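You operate a simulated robot arm through the tools that you are given. There is no shell and no other tool.

You are at the controls of a simulated robot arm. One attempt, no reset.

TASK
Get the drill going again after a stop, and prove it with a short run.
Fine: switch off, pull the stop button out, shut the guard, run three seconds or more, switch off.

It is judged by the outcome, as a careful person would: the job done as asked, and still so three seconds after it is handed in. It fails if anything else is knocked over, pushed out of place, dropped, spilled or broken.

THE ROBOT
A 6-joint arm with a two-finger gripper on a trunk, on a base that moves. Base frame: it is fixed to the floor where the robot stands at the start and does not move with it; the origin is under the middle of the robot, x ahead of it, y to its left, z up. Units: mm, rad, N and s.
It reaches about 1206 mm from its shoulder. Its first joint turns from -2.897 to 2.897 rad. Places, roughly: chuck guard [2200, 2000, 1200]; depth dial [2100, 1700, 800]; drill head [2500, 1800, 1300]; release button [2000, 1800, 800]; run switch [1900, 1800, 800]; stop button [2600, 2300, 800]; swing clamp [2300, 1700, 1000]. Payload 2.45 kg.
The TCP is the grasp point between the finger pads, 20 mm short of the fingertips. In the tool frame z runs along the fingers and y along their closing line. The gripper opens to 140 mm; its body begins 168 mm behind the TCP.
Orientation is that of the tool frame in the base frame, as [roll, pitch, yaw] about the fixed x, y, z axes, in that order (R = Rz(yaw) Ry(pitch) Rx(roll)). With the fingers straight down and closing along the base's y, the tool's x points along the base's -x, its y along +y and its z along -z.

THE INTERFACE
- The arm moves only by the tool servo_tool. Its argument "motion" is a list of rows, each a list of 7 numbers: the turn, a rotation vector about the tool's x, y, z in rad, then the shift along the tool's x, y, z in m, then the gripper command, from -1 (shut) to 1 (fully open), values between in proportion. In form: [[wx, wy, wz, tx, ty, tz, gripper], ...]. A call has 1 to 20 rows; each row shifts and turns the commanded pose from where the row before left it, along the tool's axes as they then stand. Rows are played at 5 a second. More than 50 mm and 0.15 rad between two rows, or a gripper value outside its range, and nothing of the call is played. Where a pose cannot be reached the arm comes as near as it can. A force on the tool above 40 N (or 10 N above the force at the start of the call, whichever is more), or a blocked arm, ends the call early, and 0.2 s more pass. The fingers move at their own pace (about 45 mm/s each) and stop on an object; they squeeze with about 38 N. The grip force told is the motor's: it shows also when the fingers shut on nothing. Time passes only in rows, and 0.2 s behind the last, so rows that do not move let the fingers close. The reply holds the time, the measured pose of the TCP, the force on the tool along the base axes, the opening and the grip force, in the units named above and with some noise, with the torque about the TCP (base axes, N m) and any sound that the robot's microphone picked up.
- Cameras (640 x 400 px; columns grow to the right, rows downward): "scene" is now at [-95.7, 175.8, 1158]; the picture's right is [0.01, -1.00, 0.00], its down [-0.22, -0.00, -0.98] and it looks along [0.98, 0.01, -0.22] (base axes); focal length 260 px, centre (320, 200). "wrist" rides on the gripper at [78, 11, -209] in the tool frame; the picture's right is [-0.14, 0.99, 0.00], its down [-0.92, -0.13, -0.37] and it looks along [-0.37, -0.05, 0.93] (tool axes); focal length 280 px, centre (320, 200). There is no depth. A picture from a camera that has moved, and an enlarged one, comes with that camera's place and axes in the base frame and with its lens.
- get_image(camera): a new picture of that camera. The clock stands still meanwhile.
- steer(legs): drives the robot by 1 to 6 legs, each [ahead, left, turn to the left] in mm, mm and rad, along the robot's own axes; the way and the turn of a leg run together, so that a leg with both is an arc; at most 1500 mm and 3.142 rad a leg. The arm and the cameras ride along, it lands a little off, and it stops where it bumps. It gives what a move gives.
- turn_head(pan, tilt): turns the head with the scene camera to pan (to the left, within 2.496 rad either way) and tilt (down, from -0.506 to 1.204), counted from straight ahead of the robot. It gives what a move gives.
- inspect(camera, box): a new picture of the part [left, top, right, bottom] of that camera's present view, enlarged. The clock stands still meanwhile.
- hand_in(): hands the job in; it is judged then, once.

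Places have to be worked out from the pictures, the camera data and where the tool is seen. Open the gripper and draw the arm clear of the work before you hand the job in, unless the task says otherwise.

The tools are called after "Request:" by a JSON object that holds its "method" and its "body". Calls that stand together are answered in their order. servo_tool: Moves the arm, as the interface text tells. Its arguments: {"type":"object","properties":{"motion":{"type":"array"}},"required":["motion"]} The other tools are called the same way: steer (legs) drives the base; turn_head (pan, tilt) turns the head that bears the scene camera; get_image (camera) takes a picture; inspect (camera, box) takes an enlarged picture of a part of a camera's view; hand_in () hands the job in.

At the start:

```text
time_s: 0.0
ee_pos: [599.7, 179.5, 1037.0]
orientation: [-3.141, 0.0, 3.141]
contact_force: [-0.4, -0.2, 0.8]
moment: [-0.04, -0.01, 0.0]
width: 139.8
grip_force: 0.0
robot x, y, heading: [-0.9, 0.9, 0.001]
head pan, tilt (commanded): [0.016, 0.216]
```

scene: 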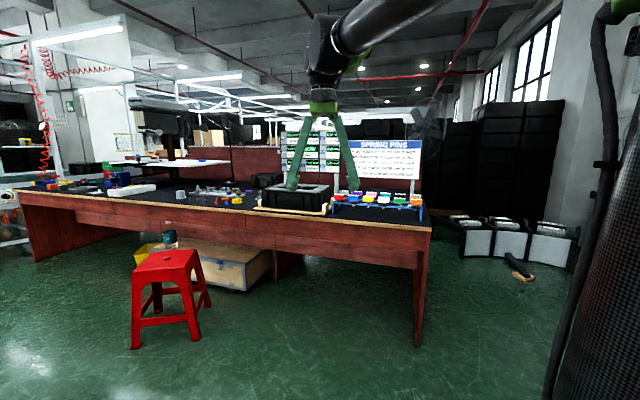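
wrist: 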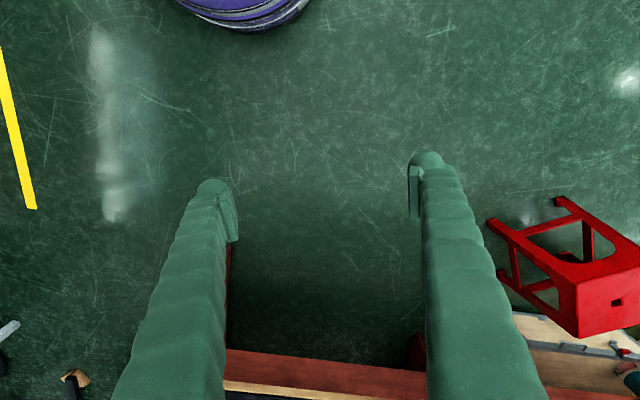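

The scene picture shows a workbench ahead, but the drill should be ahead-left at about 42°. I turn the head that way to find it.

Request:
{"method": "turn_head", "body": {"pan": 0.7, "tilt": 0.15}}

```text
time_s: 1.1
ee_pos: [601.1, 179.6, 1037.2]
orientation: [3.14, -0.001, -3.141]
contact_force: [-0.3, 0.6, -0.3]
moment: [-0.03, -0.01, 0.04]
width: 140.0
grip_force: 0.0
robot x, y, heading: [3.5, -4.2, -0.0]
head pan, tilt (commanded): [0.7, 0.15]
```

The head has turned; I take a new scene picture.

Request:
{"method": "get_image", "body": {"camera": "scene"}}

```text
taken
camera scene: at [-118.0, 234.0, 1164.2], right [0.64, -0.77, 0.0], down [-0.11, -0.1, -0.99], along [0.76, 0.64, -0.15], focal length 260 px, centre (320, 200)
```

scene: 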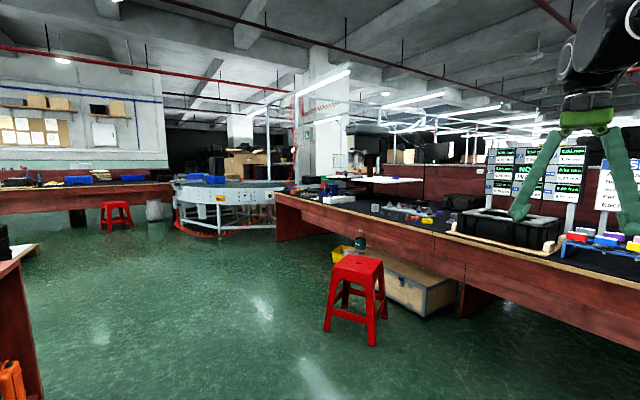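

No drill press is obvious yet, though the listed places project near (330–360, 150–200). I enlarge that part.

Request:
{"method": "inspect", "body": {"camera": "scene", "box": [260, 120, 460, 245]}}

Request:
{"method": "inspect", "body": {"camera": "scene", "box": [150, 120, 350, 245]}}

```text
3.20 times, centred on (360, 182) of scene
camera zoom: at [-118.0, 234.0, 1164.2], right [0.64, -0.77, 0.0], down [-0.11, -0.1, -0.99], along [0.76, 0.64, -0.15], focal length 831 px, centre (192, 256)
```

zoom: 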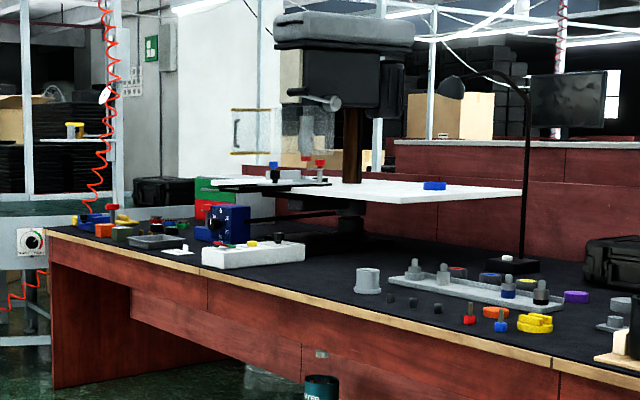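

```text
3.20 times, centred on (250, 182) of scene
camera zoom: at [-118.0, 234.0, 1164.2], right [0.64, -0.77, 0.0], down [-0.11, -0.1, -0.99], along [0.76, 0.64, -0.15], focal length 831 px, centre (544, 256)
```

zoom: 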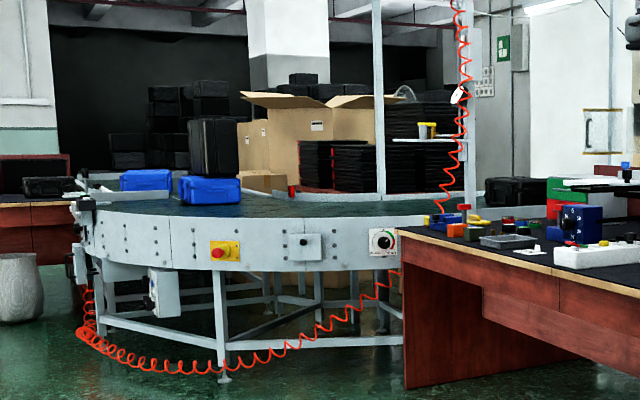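

The drill press stands on the far left part of the bench. The bench front edge runs roughly from (1077,-328) to (2029,2731), so the bench is yawed about -0.3 rad. I drive round the stool to a stand in front of the drill, ~700 mm off the edge.

Request:
{"method": "steer", "body": {"legs": [[300, 1400, 0], [500, 500, -0.3]]}}

Request:
{"method": "turn_head", "body": {"pan": 0.0, "tilt": 0.2}}

Request:
{"method": "get_image", "body": {"camera": "scene"}}

```text
time_s: 11.7
ee_pos: [1499.9, 1818.7, 1037.4]
orientation: [-3.14, 0.001, 2.836]
contact_force: [0.0, -0.3, -0.1]
moment: [0.0, 0.0, 0.01]
width: 140.3
grip_force: 0.0
robot x, y, heading: [870.4, 1829.1, -0.303]
head pan, tilt (commanded): [0.7, 0.15]
```

```text
time_s: 12.8
ee_pos: [1499.2, 1818.5, 1036.4]
orientation: [3.141, 0.0, 2.835]
contact_force: [0.7, 1.0, 0.6]
moment: [-0.02, 0.01, 0.0]
width: 140.1
grip_force: 0.0
robot x, y, heading: [873.2, 1832.5, -0.309]
head pan, tilt (commanded): [0.0, 0.201]
```

```text
taken
camera scene: at [834.3, 2023.9, 1159.5], right [-0.3, -0.95, 0.0], down [-0.19, 0.06, -0.98], along [0.93, -0.29, -0.2], focal length 260 px, centre (320, 200)
```

scene: 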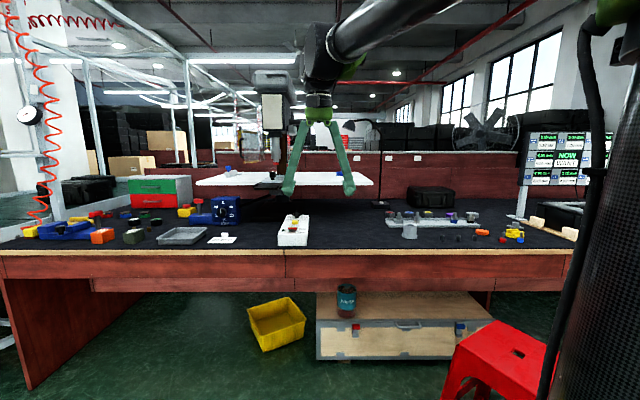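

I now face the bench with the drill at left centre. I enlarge the drill, control box, and left of the bench.

Request:
{"method": "inspect", "body": {"camera": "scene", "box": [190, 60, 350, 160]}}

Request:
{"method": "inspect", "body": {"camera": "scene", "box": [190, 160, 350, 260]}}

Request:
{"method": "inspect", "body": {"camera": "scene", "box": [30, 160, 190, 260]}}

```text
4.00 times, centred on (270, 110) of scene
camera zoom: at [834.3, 2023.9, 1159.5], right [-0.3, -0.95, 0.0], down [-0.19, 0.06, -0.98], along [0.93, -0.29, -0.2], focal length 1038 px, centre (520, 560)
```

zoom: 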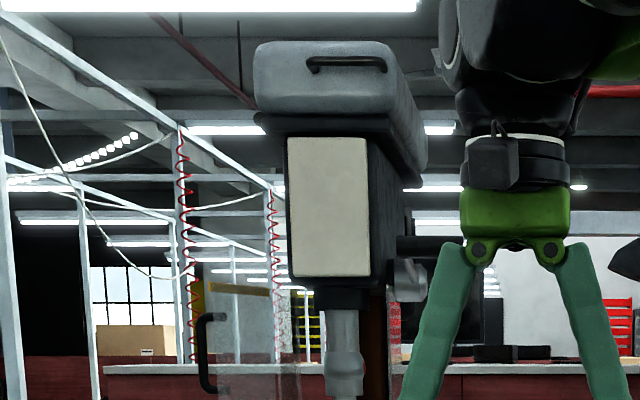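

```text
4.00 times, centred on (270, 210) of scene
camera zoom: at [834.3, 2023.9, 1159.5], right [-0.3, -0.95, 0.0], down [-0.19, 0.06, -0.98], along [0.93, -0.29, -0.2], focal length 1038 px, centre (520, 160)
```

zoom: 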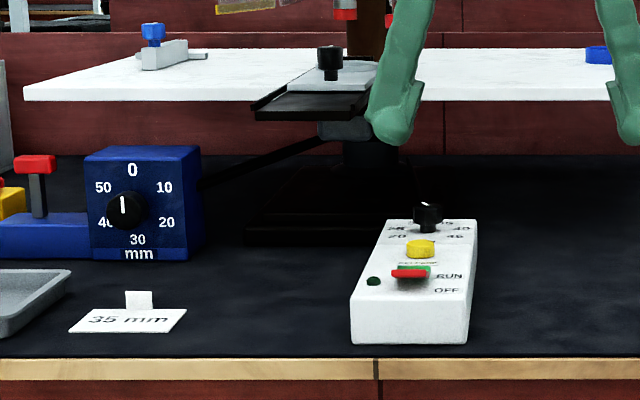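

```text
4.00 times, centred on (110, 210) of scene
camera zoom: at [834.3, 2023.9, 1159.5], right [-0.3, -0.95, 0.0], down [-0.19, 0.06, -0.98], along [0.93, -0.29, -0.2], focal length 1038 px, centre (1160, 160)
```

zoom: 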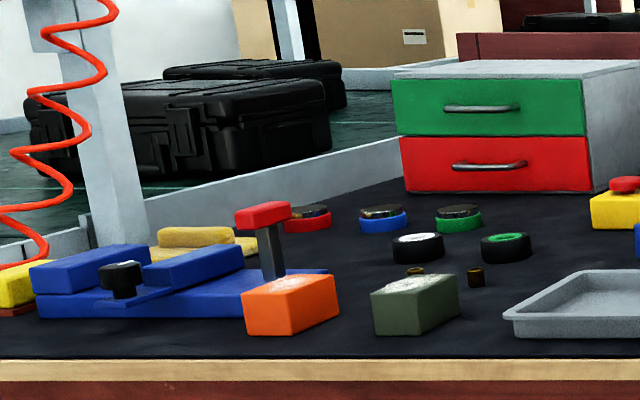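

The picture shows a white control box (RUN/OFF switch, yellow release button, depth dial) near (1950–2110, 1750–1810). There is also a yellow box with a red mushroom button near (2580, 2340), and a transparent guard with a black handle, open at the left of the chuck. I drive closer so that the wrist camera looks down on the control box.

Request:
{"method": "steer", "body": {"legs": [[330, 100, 0]]}}

Request:
{"method": "get_image", "body": {"camera": "wrist"}}

Request:
{"method": "get_image", "body": {"camera": "scene"}}

```text
time_s: 15.0
ee_pos: [1839.5, 1812.6, 1036.6]
orientation: [-3.142, -0.002, 2.83]
contact_force: [0.0, 0.7, 0.5]
moment: [0.01, 0.01, -0.01]
width: 139.9
grip_force: 0.1
robot x, y, heading: [1211.1, 1827.9, -0.311]
head pan, tilt (commanded): [0.0, 0.201]
```

```text
taken
camera wrist: at [1769.0, 1846.7, 1246.8], right [0.43, 0.9, 0.0], down [0.84, -0.4, 0.37], along [0.33, -0.16, -0.93], focal length 280 px, centre (320, 200)
```

wrist: 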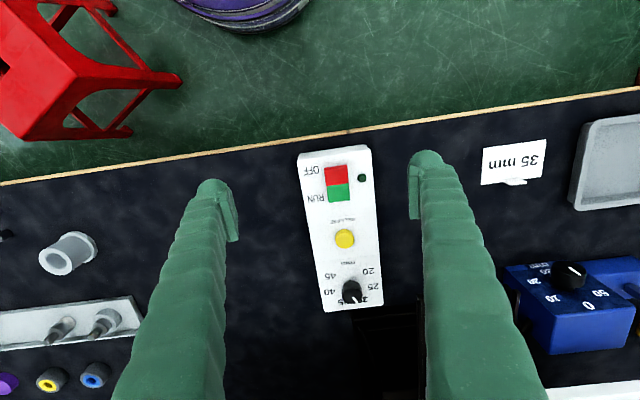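

```text
taken
camera scene: at [1175.4, 2021.7, 1159.5], right [-0.31, -0.95, 0.0], down [-0.19, 0.06, -0.98], along [0.93, -0.3, -0.2], focal length 260 px, centre (320, 200)
```

scene: 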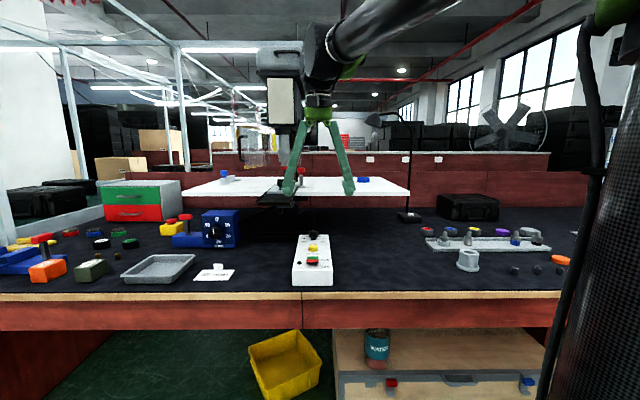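

The control box is in the wrist view. I enlarge it, and also the guard in the scene view.

Request:
{"method": "inspect", "body": {"camera": "wrist", "box": [280, 140, 400, 315]}}

Request:
{"method": "inspect", "body": {"camera": "scene", "box": [150, 110, 310, 250]}}

Request:
{"method": "inspect", "body": {"camera": "scene", "box": [220, 110, 310, 190]}}

```text
2.29 times, centred on (340, 228) of wrist
camera zoom: at [1769.0, 1846.7, 1246.8], right [0.43, 0.9, 0.0], down [0.84, -0.4, 0.37], along [0.33, -0.16, -0.93], focal length 641 px, centre (274, 137)
```

zoom: 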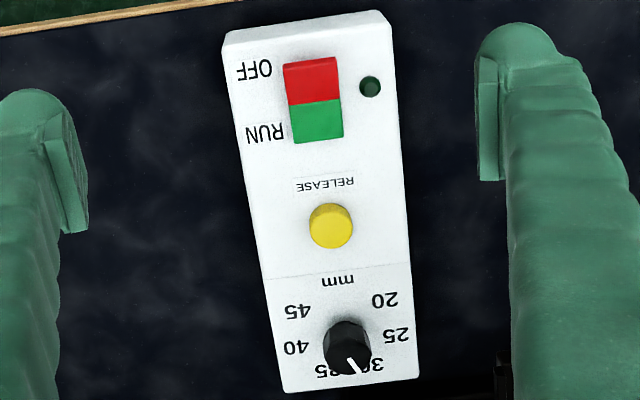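

```text
2.86 times, centred on (230, 180) of scene
camera zoom: at [1175.4, 2021.7, 1159.5], right [-0.31, -0.95, 0.0], down [-0.19, 0.06, -0.98], along [0.93, -0.3, -0.2], focal length 742 px, centre (577, 257)
```

zoom: 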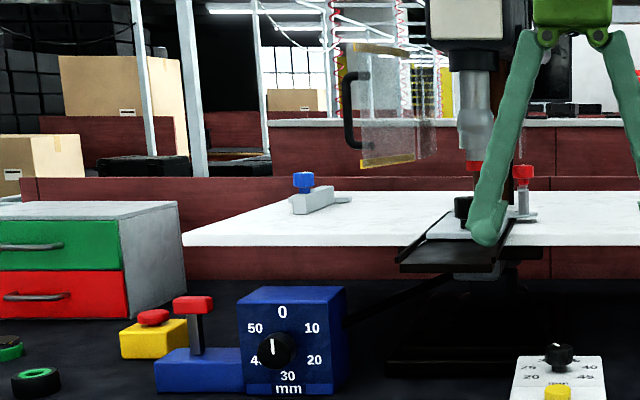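

```text
5.00 times, centred on (265, 150) of scene
camera zoom: at [1175.4, 2021.7, 1159.5], right [-0.31, -0.95, 0.0], down [-0.19, 0.06, -0.98], along [0.93, -0.3, -0.2], focal length 1298 px, centre (595, 450)
```

zoom: 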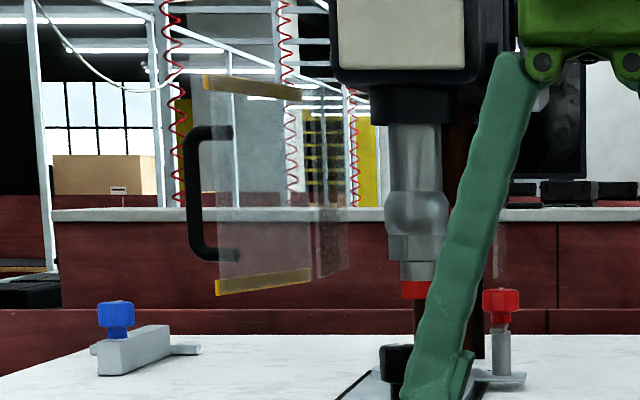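

The rocker's red half is OFF and its green half RUN; by triangulation the yellow button top is at z≈809, and the red half is around (1895,1815). I close the fingers, move above the red half and descend to a hover above it.

Request:
{"method": "servo_tool", "body": {"motion": [[0, 0, 0, -0.025, 0.0095, 0, -1], [0, 0, 0, -0.025, 0.0095, 0, -1], [0, 0, 0, 0, 0, 0.02, -1], [0, 0, 0, 0, 0, 0.03, -1], [0, 0, 0, 0, 0, 0.03, -1], [0, 0, 0, 0, 0, 0.03, -1], [0, 0, 0, 0, 0, 0.03, -1], [0, 0, 0, 0, 0, 0, -1], [0, 0, 0, 0, 0, 0, -1]]}}

Request:
{"method": "get_image", "body": {"camera": "wrist"}}

Request:
{"method": "inspect", "body": {"camera": "scene", "box": [260, 190, 380, 300]}}

```text
time_s: 17.0
ee_pos: [1893.3, 1815.8, 898.9]
orientation: [-3.141, 0.002, 2.831]
contact_force: [-0.9, -0.2, -0.1]
moment: [-0.01, -0.02, -0.02]
width: 0.0
grip_force: 28.9
robot x, y, heading: [1213.0, 1825.0, -0.305]
head pan, tilt (commanded): [0.0, 0.201]
```

```text
taken
camera wrist: at [1822.4, 1849.4, 1108.6], right [0.43, 0.9, 0.0], down [0.84, -0.4, 0.37], along [0.33, -0.16, -0.93], focal length 280 px, centre (320, 200)
```

wrist: 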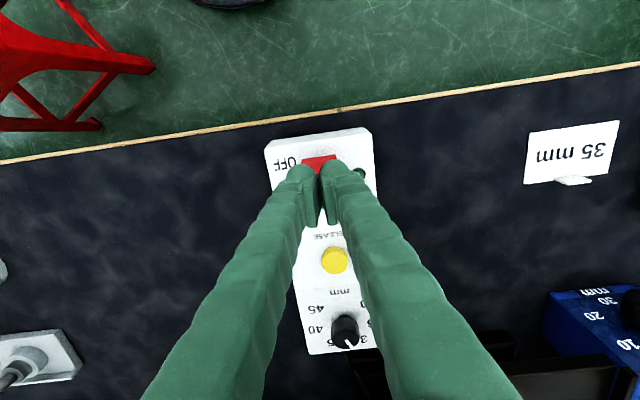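

```text
3.64 times, centred on (320, 245) of scene
camera zoom: at [1175.4, 2021.7, 1159.5], right [-0.31, -0.95, 0.0], down [-0.19, 0.06, -0.98], along [0.93, -0.3, -0.2], focal length 944 px, centre (320, 36)
```

zoom: 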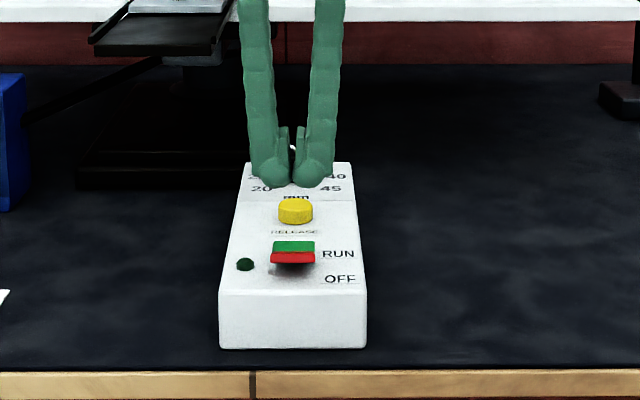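

The scene zoom shows the red (OFF) end standing proud with a shadow under it, so the switch is at RUN. My tips are right above the red half; I press down slowly and then lift.

Request:
{"method": "servo_tool", "body": {"motion": [[0, 0, 0, 0.003, 0, 0.02, -1], [0, 0, 0, 0, 0, 0.02, -1], [0, 0, 0, 0, 0, 0.01, -1], [0, 0, 0, 0, 0, 0.005, -1], [0, 0, 0, 0, 0, 0.005, -1], [0, 0, 0, 0, 0, 0.004, -1], [0, 0, 0, 0, 0, 0.004, -1], [0, 0, 0, 0, 0, 0.004, -1]]}}

Request:
{"method": "inspect", "body": {"camera": "scene", "box": [260, 190, 380, 300]}}

```text
time_s: 18.8
ee_pos: [1889.7, 1814.9, 826.6]
orientation: [-3.141, 0.001, 2.83]
contact_force: [4.1, 0.5, 34.3]
moment: [-0.13, -0.46, 0.0]
width: 5.9
grip_force: 29.6
robot x, y, heading: [1212.5, 1822.3, -0.313]
head pan, tilt (commanded): [0.0, 0.201]
```

```text
3.64 times, centred on (320, 245) of scene
camera zoom: at [1174.6, 2021.7, 1159.5], right [-0.31, -0.95, 0.0], down [-0.19, 0.06, -0.98], along [0.93, -0.3, -0.2], focal length 944 px, centre (320, 36)
```

zoom: 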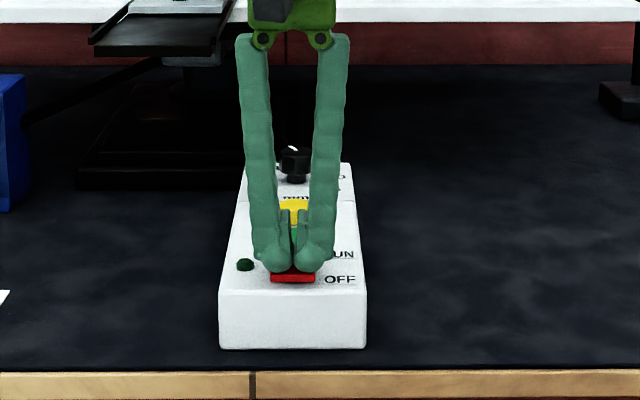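

With 34 N at the tips the red half has gone flat against the panel. I lift straight up and check the rocker.

Request:
{"method": "servo_tool", "body": {"motion": [[0, 0, 0, 0, 0, -0.01, -1], [0, 0, 0, 0, 0, -0.03, -1], [0, 0, 0, 0, 0, -0.04, -1], [0, 0, 0, 0, 0, -0.04, -1], [0, 0, 0, 0, 0, -0.04, -1], [0, 0, 0, 0, 0, -0.04, -1], [0, 0, 0, 0, 0, 0, -1]]}}

Request:
{"method": "inspect", "body": {"camera": "scene", "box": [260, 190, 380, 300]}}

Request:
{"method": "get_image", "body": {"camera": "wrist"}}

```text
time_s: 20.4
ee_pos: [1888.5, 1818.1, 1027.0]
orientation: [-3.141, 0.0, 2.832]
contact_force: [-0.3, 0.1, -0.3]
moment: [0.0, 0.0, 0.02]
width: 0.0
grip_force: 29.4
robot x, y, heading: [1215.2, 1827.4, -0.309]
head pan, tilt (commanded): [0.0, 0.201]
```

```text
3.64 times, centred on (320, 245) of scene
camera zoom: at [1175.4, 2021.7, 1159.5], right [-0.31, -0.95, 0.0], down [-0.19, 0.06, -0.98], along [0.93, -0.3, -0.2], focal length 944 px, centre (320, 36)
```

zoom: 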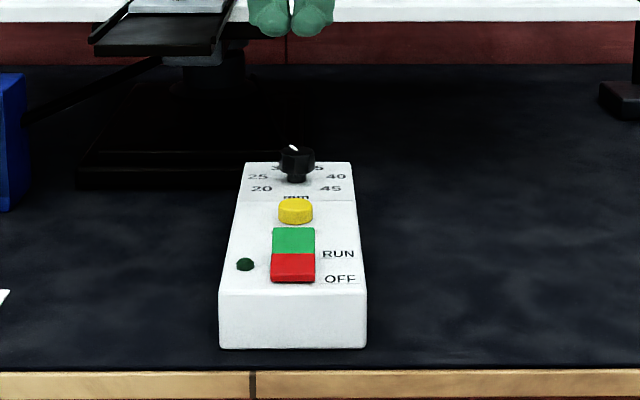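

```text
taken
camera wrist: at [1817.7, 1850.9, 1236.1], right [0.43, 0.9, 0.0], down [0.84, -0.4, 0.37], along [0.33, -0.16, -0.93], focal length 280 px, centre (320, 200)
```

wrist: 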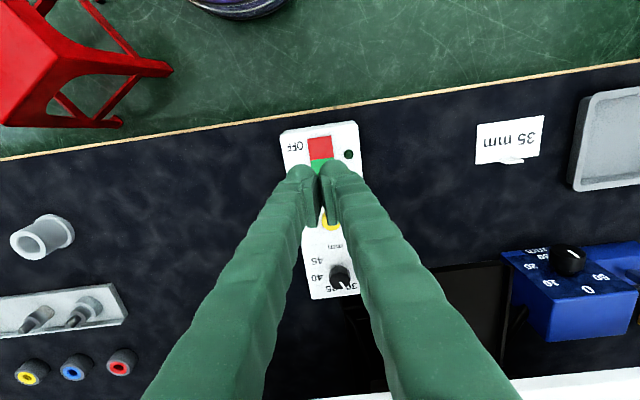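

The rocker now sits with red down and green up: OFF. Next I slide left along the bench, clear of everything at z≈1027, to look at the stop button and the guard from there.

Request:
{"method": "steer", "body": {"legs": [[-100, 0, 0], [0, 600, 0]]}}

Request:
{"method": "get_image", "body": {"camera": "scene"}}

Request:
{"method": "get_image", "body": {"camera": "wrist"}}

```text
time_s: 24.5
ee_pos: [1976.0, 2412.7, 1025.9]
orientation: [3.141, 0.0, 2.833]
contact_force: [0.4, -0.2, -0.1]
moment: [0.02, 0.01, -0.02]
width: 0.0
grip_force: 29.5
robot x, y, heading: [1298.0, 2422.4, -0.307]
head pan, tilt (commanded): [0.0, 0.201]
```

```text
taken
camera scene: at [1262.0, 2617.1, 1159.5], right [-0.3, -0.95, 0.0], down [-0.19, 0.06, -0.98], along [0.93, -0.3, -0.2], focal length 260 px, centre (320, 200)
```

scene: 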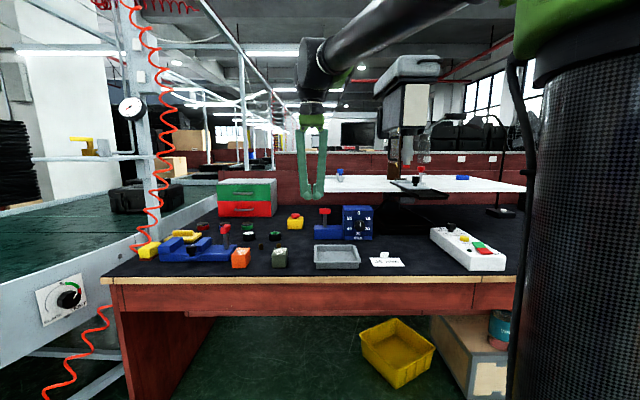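

```text
taken
camera wrist: at [1904.5, 2446.6, 1235.8], right [0.43, 0.9, 0.0], down [0.84, -0.4, 0.37], along [0.33, -0.16, -0.93], focal length 280 px, centre (320, 200)
```

wrist: 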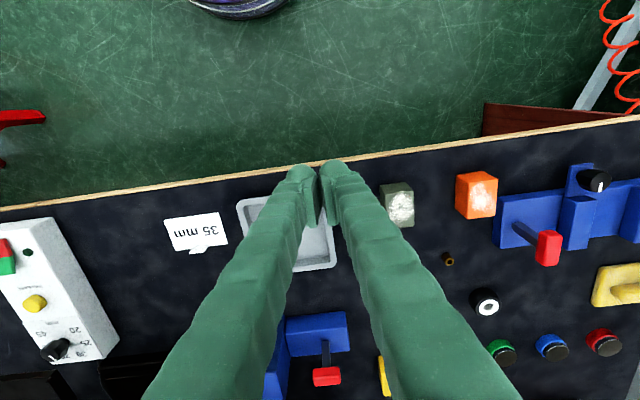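

From here I enlarge the stop button area and the guard.

Request:
{"method": "inspect", "body": {"camera": "scene", "box": [250, 170, 410, 270]}}

Request:
{"method": "inspect", "body": {"camera": "scene", "box": [320, 50, 480, 210]}}

```text
4.00 times, centred on (330, 220) of scene
camera zoom: at [1262.0, 2617.1, 1159.5], right [-0.3, -0.95, 0.0], down [-0.19, 0.06, -0.98], along [0.93, -0.3, -0.2], focal length 1038 px, centre (280, 120)
```

zoom: 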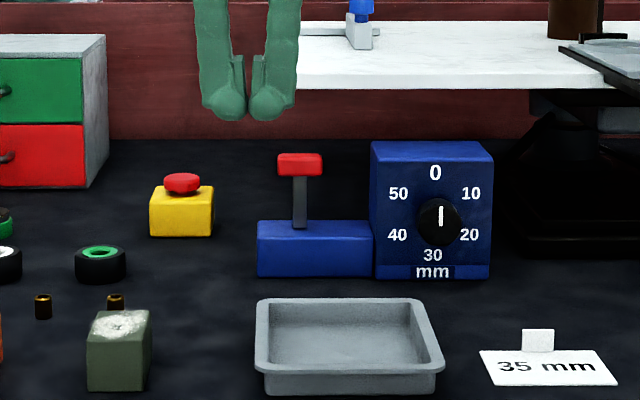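

```text
2.50 times, centred on (400, 130) of scene
camera zoom: at [1262.0, 2617.1, 1159.5], right [-0.3, -0.95, 0.0], down [-0.19, 0.06, -0.98], along [0.93, -0.3, -0.2], focal length 649 px, centre (120, 375)
```

zoom: 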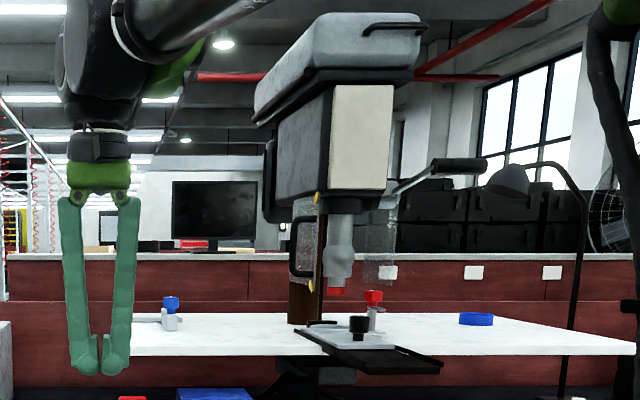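

Triangulating two views puts the red mushroom cap at about (2555, 2335, 806), on a yellow box roughly 60 mm high. I drive forward and further left so the forearm stays well left of the drill and the guard.

Request:
{"method": "steer", "body": {"legs": [[250, 200, 0]]}}

Request:
{"method": "get_image", "body": {"camera": "wrist"}}

Request:
{"method": "get_image", "body": {"camera": "scene"}}

```text
time_s: 26.6
ee_pos: [2267.3, 2534.4, 1026.1]
orientation: [-3.141, -0.001, 2.84]
contact_force: [0.0, 0.2, 0.0]
moment: [-0.01, 0.02, -0.02]
width: 0.0
grip_force: 29.6
robot x, y, heading: [1592.7, 2540.2, -0.308]
head pan, tilt (commanded): [0.0, 0.201]
```

```text
taken
camera wrist: at [2196.4, 2567.9, 1235.8], right [0.43, 0.9, 0.0], down [0.84, -0.4, 0.37], along [0.33, -0.16, -0.93], focal length 280 px, centre (320, 200)
```

wrist: 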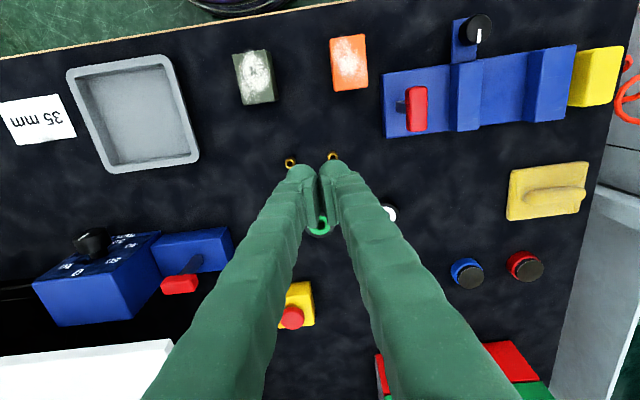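

```text
taken
camera scene: at [1552.7, 2734.0, 1159.5], right [-0.3, -0.95, 0.0], down [-0.19, 0.06, -0.98], along [0.94, -0.29, -0.2], focal length 260 px, centre (320, 200)
```

scene: 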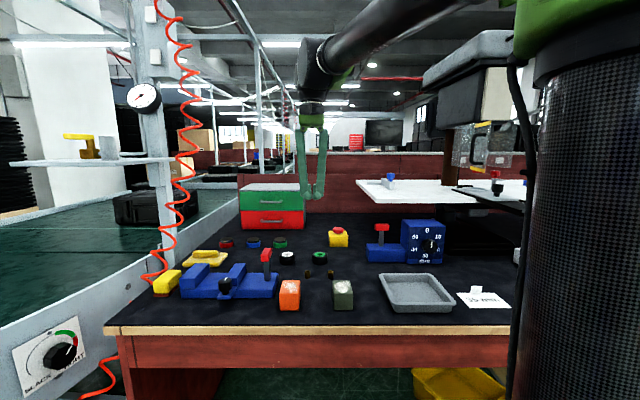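

The wrist view puts the mushroom at about (2547, 2337). Before moving I also look at the guard from this new angle.

Request:
{"method": "inspect", "body": {"camera": "scene", "box": [410, 90, 550, 210]}}

```text
3.33 times, centred on (480, 150) of scene
camera zoom: at [1552.7, 2734.0, 1159.5], right [-0.3, -0.95, 0.0], down [-0.19, 0.06, -0.98], along [0.94, -0.29, -0.2], focal length 865 px, centre (-213, 367)
```

zoom: 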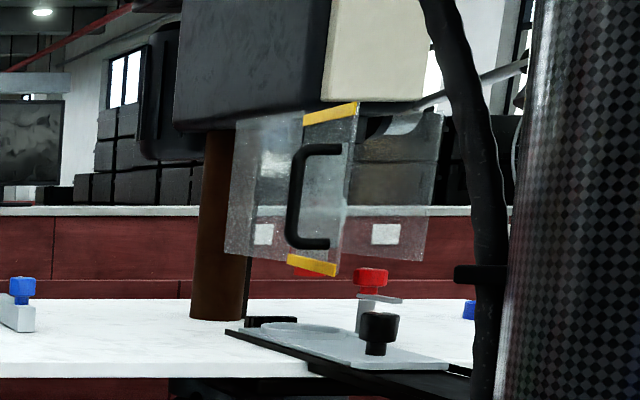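

The guard door (yellow-edged, black handle) stands open at the left front of the chuck; I'll do that after the stop button. Now I open the gripper to ~95 mm and move over the mushroom at a safe height.

Request:
{"method": "servo_tool", "body": {"motion": [[0, 0, 0, -0.033, -0.0105, 0, 0.35], [0, 0, 0, -0.033, -0.0105, 0, 0.35], [0, 0, 0, -0.033, -0.0105, 0, 0.35], [0, 0, 0, -0.033, -0.0105, 0, 0.35], [0, 0, 0, -0.033, -0.0105, 0, 0.35], [0, 0, 0, -0.033, -0.0105, 0, 0.35], [0, 0, 0, -0.033, -0.0105, 0, 0.35], [0, 0, 0, -0.033, -0.0105, 0, 0.35], [0, 0, 0, -0.033, -0.0105, 0, 0.35], [0, 0, 0, -0.033, -0.0105, 0, 0.35], [0, 0, 0, 0, 0, 0.02, 0.35], [0, 0, 0, 0, 0, 0.03, 0.35], [0, 0, 0, 0, 0, 0, 0.35]]}}

Request:
{"method": "get_image", "body": {"camera": "wrist"}}

Request:
{"method": "get_image", "body": {"camera": "scene"}}

```text
time_s: 29.4
ee_pos: [2551.2, 2335.9, 978.2]
orientation: [-3.14, 0.003, 2.839]
contact_force: [-0.5, 0.5, 0.5]
moment: [0.05, 0.01, -0.01]
width: 94.5
grip_force: 0.0
robot x, y, heading: [1592.0, 2534.9, -0.305]
head pan, tilt (commanded): [0.0, 0.201]
```

```text
taken
camera wrist: at [2479.6, 2369.6, 1186.4], right [0.43, 0.9, 0.0], down [0.84, -0.4, 0.37], along [0.33, -0.16, -0.93], focal length 280 px, centre (320, 200)
```

wrist: 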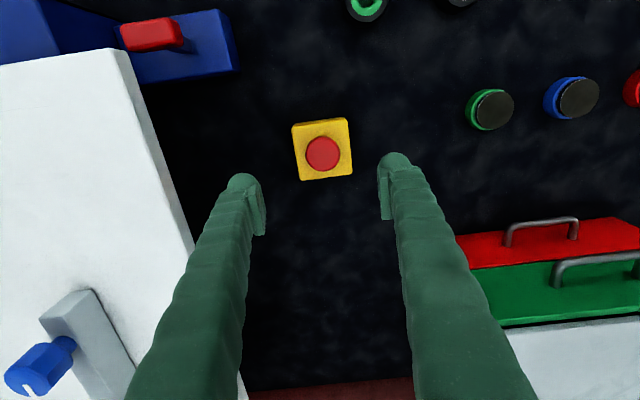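

```text
taken
camera scene: at [1552.9, 2733.9, 1159.5], right [-0.3, -0.95, 0.0], down [-0.19, 0.06, -0.98], along [0.94, -0.29, -0.2], focal length 260 px, centre (320, 200)
```

scene: 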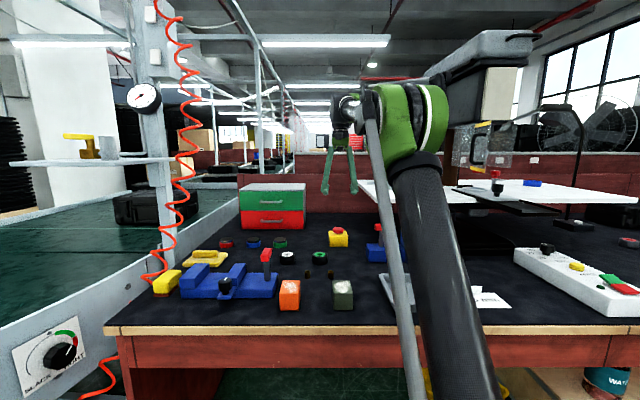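

The mushroom is centred within a few mm under the gripper (right +4, forward +3 mm needed). I correct and descend to TCP z≈832 for a closer check.

Request:
{"method": "servo_tool", "body": {"motion": [[0, 0, 0, -0.003, 0.004, 0.03, 0.2], [0, 0, 0, 0, 0, 0.04, 0.2], [0, 0, 0, 0, 0, 0.03, 0.2], [0, 0, 0, 0, 0, 0.026, 0.2], [0, 0, 0, 0, 0, 0.02, 0.2], [0, 0, 0, 0, 0, 0, 0.2]]}}

Request:
{"method": "get_image", "body": {"camera": "wrist"}}

Request:
{"method": "inspect", "body": {"camera": "scene", "box": [280, 180, 400, 280]}}

```text
time_s: 30.8
ee_pos: [2556.3, 2340.0, 831.7]
orientation: [-3.141, 0.001, 2.84]
contact_force: [-0.3, -0.1, -0.3]
moment: [-0.04, -0.01, -0.04]
width: 84.0
grip_force: 0.0
robot x, y, heading: [1595.0, 2540.4, -0.299]
head pan, tilt (commanded): [0.0, 0.201]
```

```text
taken
camera wrist: at [2485.6, 2372.6, 1040.7], right [0.43, 0.9, 0.0], down [0.84, -0.4, 0.37], along [0.33, -0.16, -0.93], focal length 280 px, centre (320, 200)
```

wrist: 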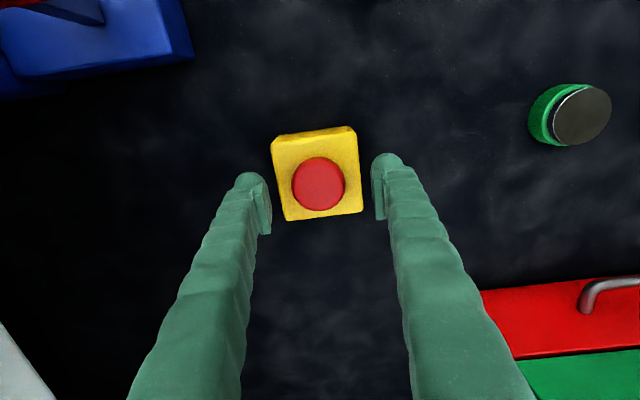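

```text
4.00 times, centred on (340, 230) of scene
camera zoom: at [1552.8, 2733.9, 1159.5], right [-0.3, -0.95, 0.0], down [-0.19, 0.06, -0.98], along [0.94, -0.29, -0.2], focal length 1038 px, centre (240, 80)
```

zoom: 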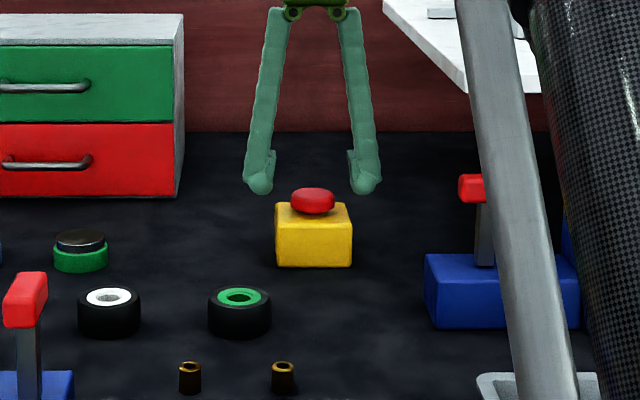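

The cap lies between the fingertips. I enlarge further to judge the heights of the cap and box top before closing.

Request:
{"method": "inspect", "body": {"camera": "scene", "box": [335, 222, 375, 252]}}

Request:
{"method": "inspect", "body": {"camera": "wrist", "box": [220, 110, 420, 240]}}

```text
13.33 times, centred on (355, 237) of scene
camera zoom: at [1552.8, 2733.9, 1159.5], right [-0.3, -0.95, 0.0], down [-0.19, 0.06, -0.98], along [0.94, -0.29, -0.2], focal length 3461 px, centre (-147, -293)
```

zoom: 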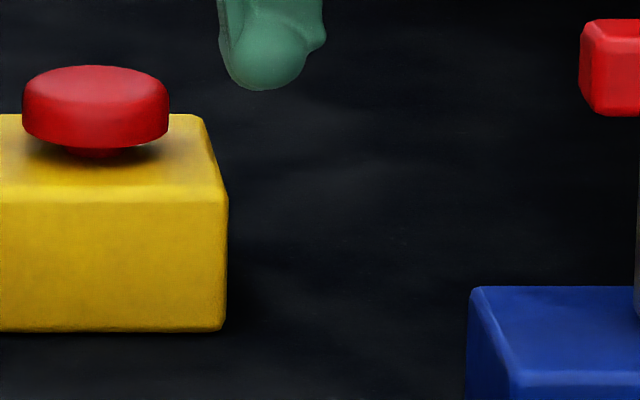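

```text
3.08 times, centred on (320, 175) of wrist
camera zoom: at [2485.6, 2372.6, 1040.7], right [0.43, 0.9, 0.0], down [0.84, -0.4, 0.37], along [0.33, -0.16, -0.93], focal length 863 px, centre (320, 277)
```

zoom: 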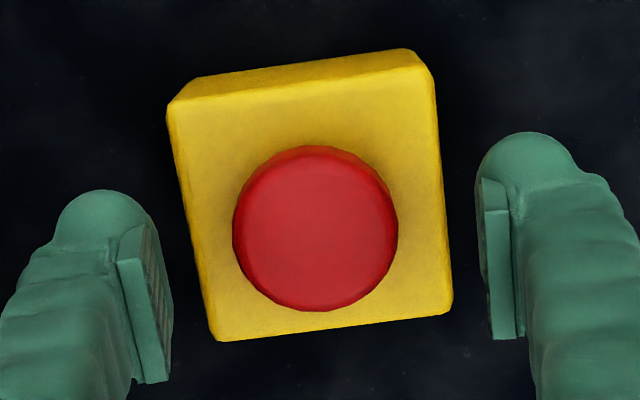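

The cap spans about z 799–812 and the box top sits at about 790. I lower until the tips are at z≈794, close on the cap, and check the grip.

Request:
{"method": "servo_tool", "body": {"motion": [[0, 0, 0, 0, 0, 0.009, 0.2], [0, 0, 0, 0, 0, 0.0085, 0.1], [0, 0, 0, 0, 0, 0, -0.2], [0, 0, 0, 0, 0, 0, -0.6], [0, 0, 0, 0, 0, 0, -1], [0, 0, 0, 0, 0, 0, -1], [0, 0, 0, 0, 0, 0, -1]]}}

Request:
{"method": "inspect", "body": {"camera": "scene", "box": [325, 212, 385, 257]}}

```text
time_s: 32.4
ee_pos: [2555.0, 2338.0, 813.9]
orientation: [-3.141, 0.0, 2.839]
contact_force: [-4.7, -12.5, -1.0]
moment: [-0.16, 0.07, -0.03]
width: 46.2
grip_force: 44.6
robot x, y, heading: [1593.5, 2540.5, -0.305]
head pan, tilt (commanded): [0.0, 0.201]
```

```text
8.89 times, centred on (355, 234) of scene
camera zoom: at [1552.8, 2733.5, 1159.6], right [-0.3, -0.95, 0.0], down [-0.19, 0.06, -0.98], along [0.94, -0.29, -0.2], focal length 2307 px, centre (9, -107)
```

zoom: 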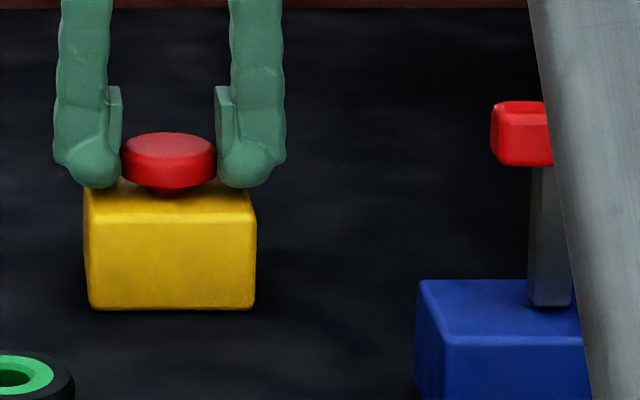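

The fingers hold the cap (46 mm, 45 N) with a small sideways load. I pull straight up in small steps, easing 1 mm sideways.

Request:
{"method": "servo_tool", "body": {"motion": [[0, 0, 0, 0, -0.001, 0, -1], [0, 0, 0, 0, 0, -0.002, -1], [0, 0, 0, 0, 0, -0.002, -1], [0, 0, 0, 0, 0, -0.002, -1], [0, 0, 0, 0, 0, -0.002, -1], [0, 0, 0, 0, 0, -0.002, -1]]}}

Request:
{"method": "inspect", "body": {"camera": "scene", "box": [325, 212, 385, 257]}}

```text
time_s: 33.8
ee_pos: [2555.4, 2338.1, 821.3]
orientation: [-3.141, 0.001, 2.84]
contact_force: [15.5, -11.7, 2.6]
moment: [-0.11, -0.23, 0.01]
width: 46.3
grip_force: 45.3
robot x, y, heading: [1591.8, 2540.7, -0.305]
head pan, tilt (commanded): [0.0, 0.201]
```

```text
8.89 times, centred on (355, 234) of scene
camera zoom: at [1553.4, 2733.6, 1159.6], right [-0.3, -0.95, 0.0], down [-0.19, 0.06, -0.98], along [0.94, -0.29, -0.2], focal length 2307 px, centre (9, -107)
```

zoom: 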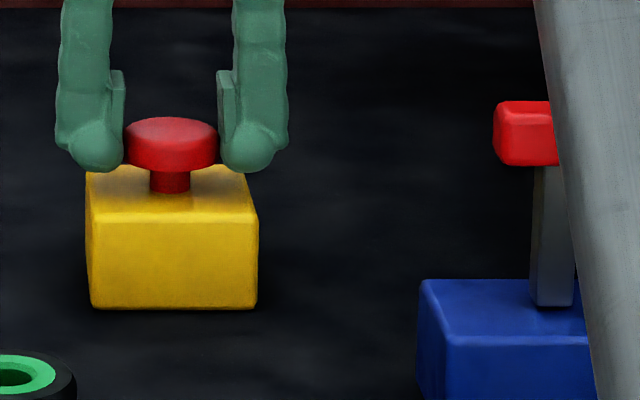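

The cap has come up about 7 mm with the box still seated. I pull a few mm more to make sure it is at the end of its travel.

Request:
{"method": "servo_tool", "body": {"motion": [[0, 0, 0, 0, 0, -0.002, -1], [0, 0, 0, 0, 0, -0.002, -1], [0, 0, 0, 0, 0, 0, -1]]}}

Request:
{"method": "inspect", "body": {"camera": "scene", "box": [325, 212, 385, 257]}}

```text
time_s: 34.6
ee_pos: [2555.9, 2338.0, 825.2]
orientation: [3.141, -0.003, 2.84]
contact_force: [8.1, -7.8, -29.8]
moment: [-0.04, -0.04, 0.01]
width: 46.1
grip_force: 45.0
robot x, y, heading: [1591.9, 2539.2, -0.303]
head pan, tilt (commanded): [0.0, 0.201]
```

```text
8.89 times, centred on (355, 234) of scene
camera zoom: at [1554.2, 2733.4, 1159.7], right [-0.3, -0.95, 0.0], down [-0.19, 0.06, -0.98], along [0.94, -0.29, -0.2], focal length 2307 px, centre (9, -107)
```

zoom: 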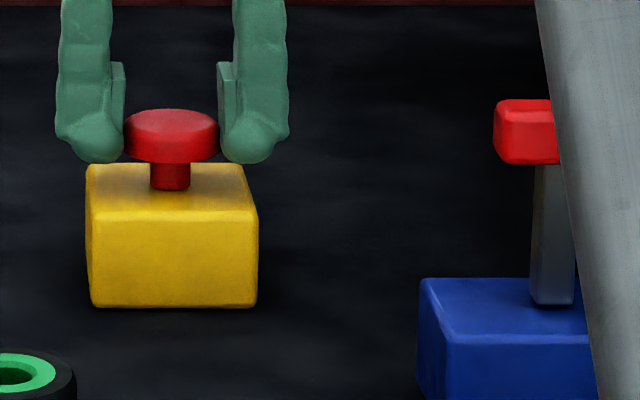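

A 30 N downward pull now acts on the tool, so the button is at its outer stop while the box is still on the bench. I ease back 2 mm, open the fingers and check that the cap stays out.

Request:
{"method": "servo_tool", "body": {"motion": [[0, 0, 0, 0, 0, 0.0015, -1], [0, 0, 0, 0, 0, 0, -0.4], [0, 0, 0, 0, 0, 0, -0.1], [0, 0, 0, 0, 0, 0, 0.15], [0, 0, 0, 0, 0, 0, 0.25], [0, 0, 0, 0, 0, 0, 0.25]]}}

Request:
{"method": "inspect", "body": {"camera": "scene", "box": [325, 212, 385, 257]}}

```text
time_s: 36.0
ee_pos: [2555.6, 2338.7, 825.7]
orientation: [-3.141, 0.001, 2.839]
contact_force: [0.6, -0.9, -0.9]
moment: [-0.02, -0.03, 0.0]
width: 87.4
grip_force: 0.1
robot x, y, heading: [1592.9, 2537.6, -0.303]
head pan, tilt (commanded): [0.0, 0.201]
```

```text
8.89 times, centred on (355, 234) of scene
camera zoom: at [1552.9, 2733.9, 1159.5], right [-0.3, -0.95, 0.0], down [-0.19, 0.06, -0.98], along [0.94, -0.29, -0.2], focal length 2307 px, centre (9, -107)
```

zoom: 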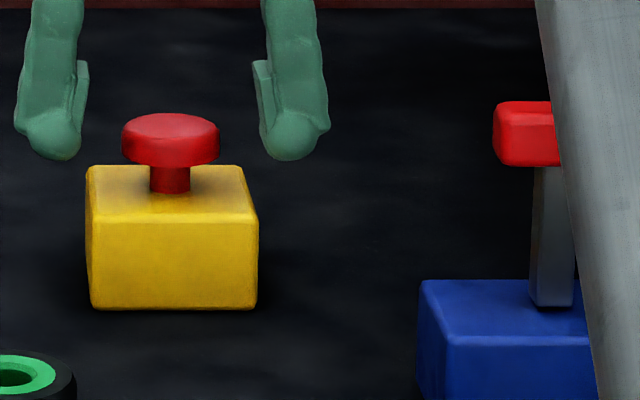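

The button stays out on its stem. I lift straight up and retract to the previous safe place.

Request:
{"method": "servo_tool", "body": {"motion": [[0, 0, 0, 0, 0, -0.02, 0.25], [0, 0, 0, 0, 0, -0.045, 0.25], [0, 0, 0, 0, 0, -0.045, 0.25], [0, 0, 0, 0, 0, -0.045, 0.25], [0, 0, 0, 0, 0, -0.045, 0.25], [0, 0, 0, 0.035, 0.01, 0, 0], [0, 0, 0, 0.035, 0.01, 0, -0.5], [0, 0, 0, 0.035, 0.01, 0, -1], [0, 0, 0, 0.035, 0.01, 0, -1], [0, 0, 0, 0.035, 0.01, 0, -1], [0, 0, 0, 0.035, 0.01, 0, -1], [0, 0, 0, 0.035, 0.01, 0, -1], [0, 0, 0, 0.035, 0.01, 0, -1], [0, 0, 0, 0.03, 0.01, 0, -1], [0, 0, 0, 0.03, 0.01, 0, -1]]}}

Request:
{"method": "get_image", "body": {"camera": "scene"}}

```text
time_s: 39.2
ee_pos: [2257.7, 2534.7, 1025.7]
orientation: [-3.141, -0.001, 2.837]
contact_force: [0.9, 0.2, -0.3]
moment: [0.01, 0.03, 0.0]
width: 0.0
grip_force: 30.0
robot x, y, heading: [1593.3, 2539.7, -0.302]
head pan, tilt (commanded): [0.0, 0.201]
```

```text
taken
camera scene: at [1553.0, 2733.9, 1159.5], right [-0.3, -0.95, 0.0], down [-0.19, 0.06, -0.98], along [0.94, -0.29, -0.2], focal length 260 px, centre (320, 200)
```

scene: 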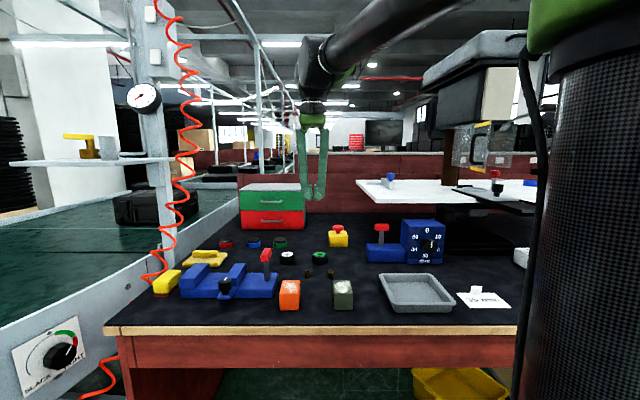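

The stop button is out. From triangulation of two views, the guard door hinges at about (2321,1910). Its free edge is at (2185,1993), z 1081–1236, and its handle bar at (2234,2005), z 1103–1201; it must swing about 104° to the right to close in front of the chuck at (2361,1813). I move the robot right 250 mm for a better working position.

Request:
{"method": "steer", "body": {"legs": [[0, -250, 0]]}}

Request:
{"method": "turn_head", "body": {"pan": -0.35, "tilt": 0.05}}

Request:
{"method": "get_image", "body": {"camera": "scene"}}

```text
time_s: 41.0
ee_pos: [2184.0, 2296.6, 1026.4]
orientation: [-3.141, 0.002, 2.839]
contact_force: [0.1, -0.2, 0.0]
moment: [-0.02, 0.03, -0.04]
width: 0.0
grip_force: 29.1
robot x, y, heading: [1518.3, 2298.4, -0.307]
head pan, tilt (commanded): [0.0, 0.201]
```

```text
time_s: 41.9
ee_pos: [2184.0, 2297.0, 1024.6]
orientation: [3.142, -0.001, 2.839]
contact_force: [0.2, 0.4, -0.3]
moment: [-0.02, 0.04, -0.02]
width: 0.0
grip_force: 29.7
robot x, y, heading: [1517.6, 2301.3, -0.299]
head pan, tilt (commanded): [-0.351, 0.051]
```

```text
taken
camera scene: at [1461.7, 2468.1, 1173.4], right [-0.61, -0.79, 0.0], down [-0.04, 0.03, -1.0], along [0.79, -0.61, -0.05], focal length 260 px, centre (320, 200)
```

scene: 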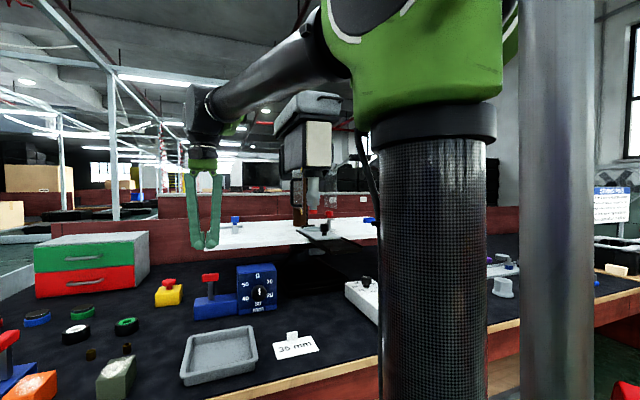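

I enlarge the drill head and guard in this view.

Request:
{"method": "inspect", "body": {"camera": "scene", "box": [260, 80, 380, 240]}}

Request:
{"method": "inspect", "body": {"camera": "scene", "box": [290, 150, 370, 210]}}

```text
2.50 times, centred on (320, 160) of scene
camera zoom: at [1461.7, 2468.1, 1173.4], right [-0.61, -0.79, 0.0], down [-0.04, 0.03, -1.0], along [0.79, -0.61, -0.05], focal length 649 px, centre (320, 300)
```

zoom: 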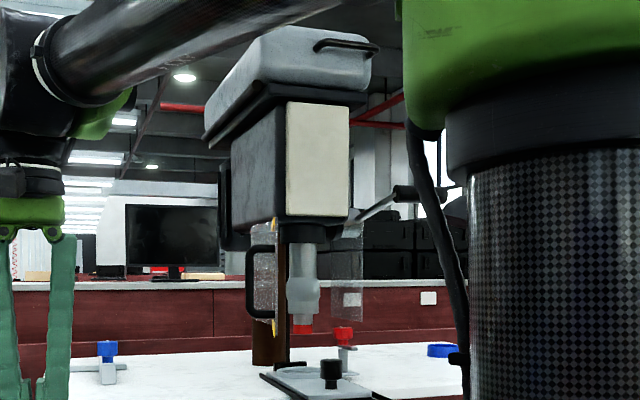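

```text
6.67 times, centred on (330, 180) of scene
camera zoom: at [1461.7, 2468.1, 1173.4], right [-0.61, -0.79, 0.0], down [-0.04, 0.03, -1.0], along [0.79, -0.61, -0.05], focal length 1730 px, centre (253, 333)
```

zoom: 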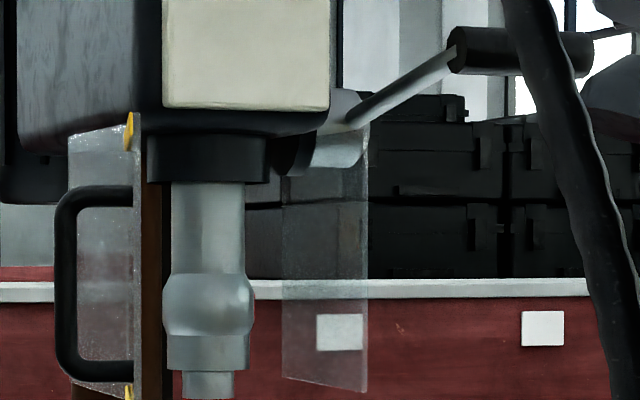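

In this view the door is edge-on, with the feed lever grip to its right at about z 1285 (must not be touched). I raise and shift the arm to the left front of the door, then tilt the tool to point forward (rotation about tool y), staying short of the door.

Request:
{"method": "servo_tool", "body": {"motion": [[0, 0, 0, -0.0126, -0.036, -0.0228, -1], [0, 0, 0, -0.0126, -0.036, -0.0228, -1], [0, 0, 0, -0.0126, -0.036, -0.0228, -1], [0, 0, 0, -0.0126, -0.036, -0.0228, -1], [0, 0, 0, -0.0126, -0.036, -0.0228, -1], [0, -0.1, 0, 0, 0, 0, -1], [0, -0.14, 0, 0, 0, 0, -1], [0, -0.14, 0, 0, 0, 0, -1], [0, -0.14, 0, 0, 0, 0, -1], [0, -0.14, 0, 0, 0, 0, -1], [0, 0, 0, 0, 0, 0, -1]]}}

Request:
{"method": "get_image", "body": {"camera": "scene"}}

Request:
{"method": "get_image", "body": {"camera": "wrist"}}

```text
time_s: 44.3
ee_pos: [2188.9, 2105.0, 1140.1]
orientation: [-3.14, 0.663, 2.841]
contact_force: [0.2, -0.3, 0.0]
moment: [0.02, 0.04, -0.01]
width: 0.0
grip_force: 29.2
robot x, y, heading: [1517.4, 2303.3, -0.304]
head pan, tilt (commanded): [-0.351, 0.051]
```

```text
taken
camera scene: at [1461.6, 2468.0, 1173.4], right [-0.61, -0.79, 0.0], down [-0.04, 0.03, -1.0], along [0.79, -0.61, -0.05], focal length 260 px, centre (320, 200)
```

scene: 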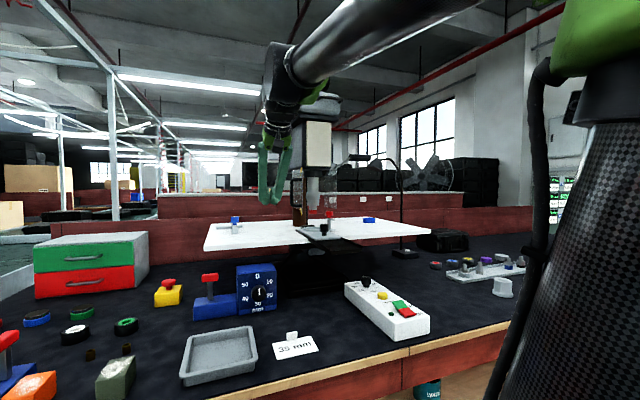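

```text
taken
camera wrist: at [2012.0, 2172.0, 1257.8], right [0.4, 0.91, 0.08], down [0.44, -0.27, 0.86], along [0.81, -0.3, -0.51], focal length 280 px, centre (320, 200)
```

wrist: 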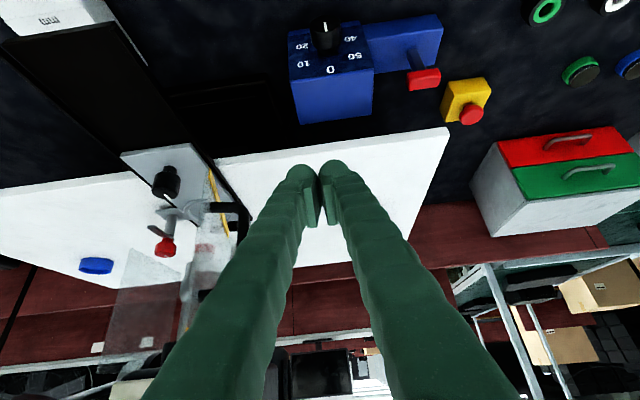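

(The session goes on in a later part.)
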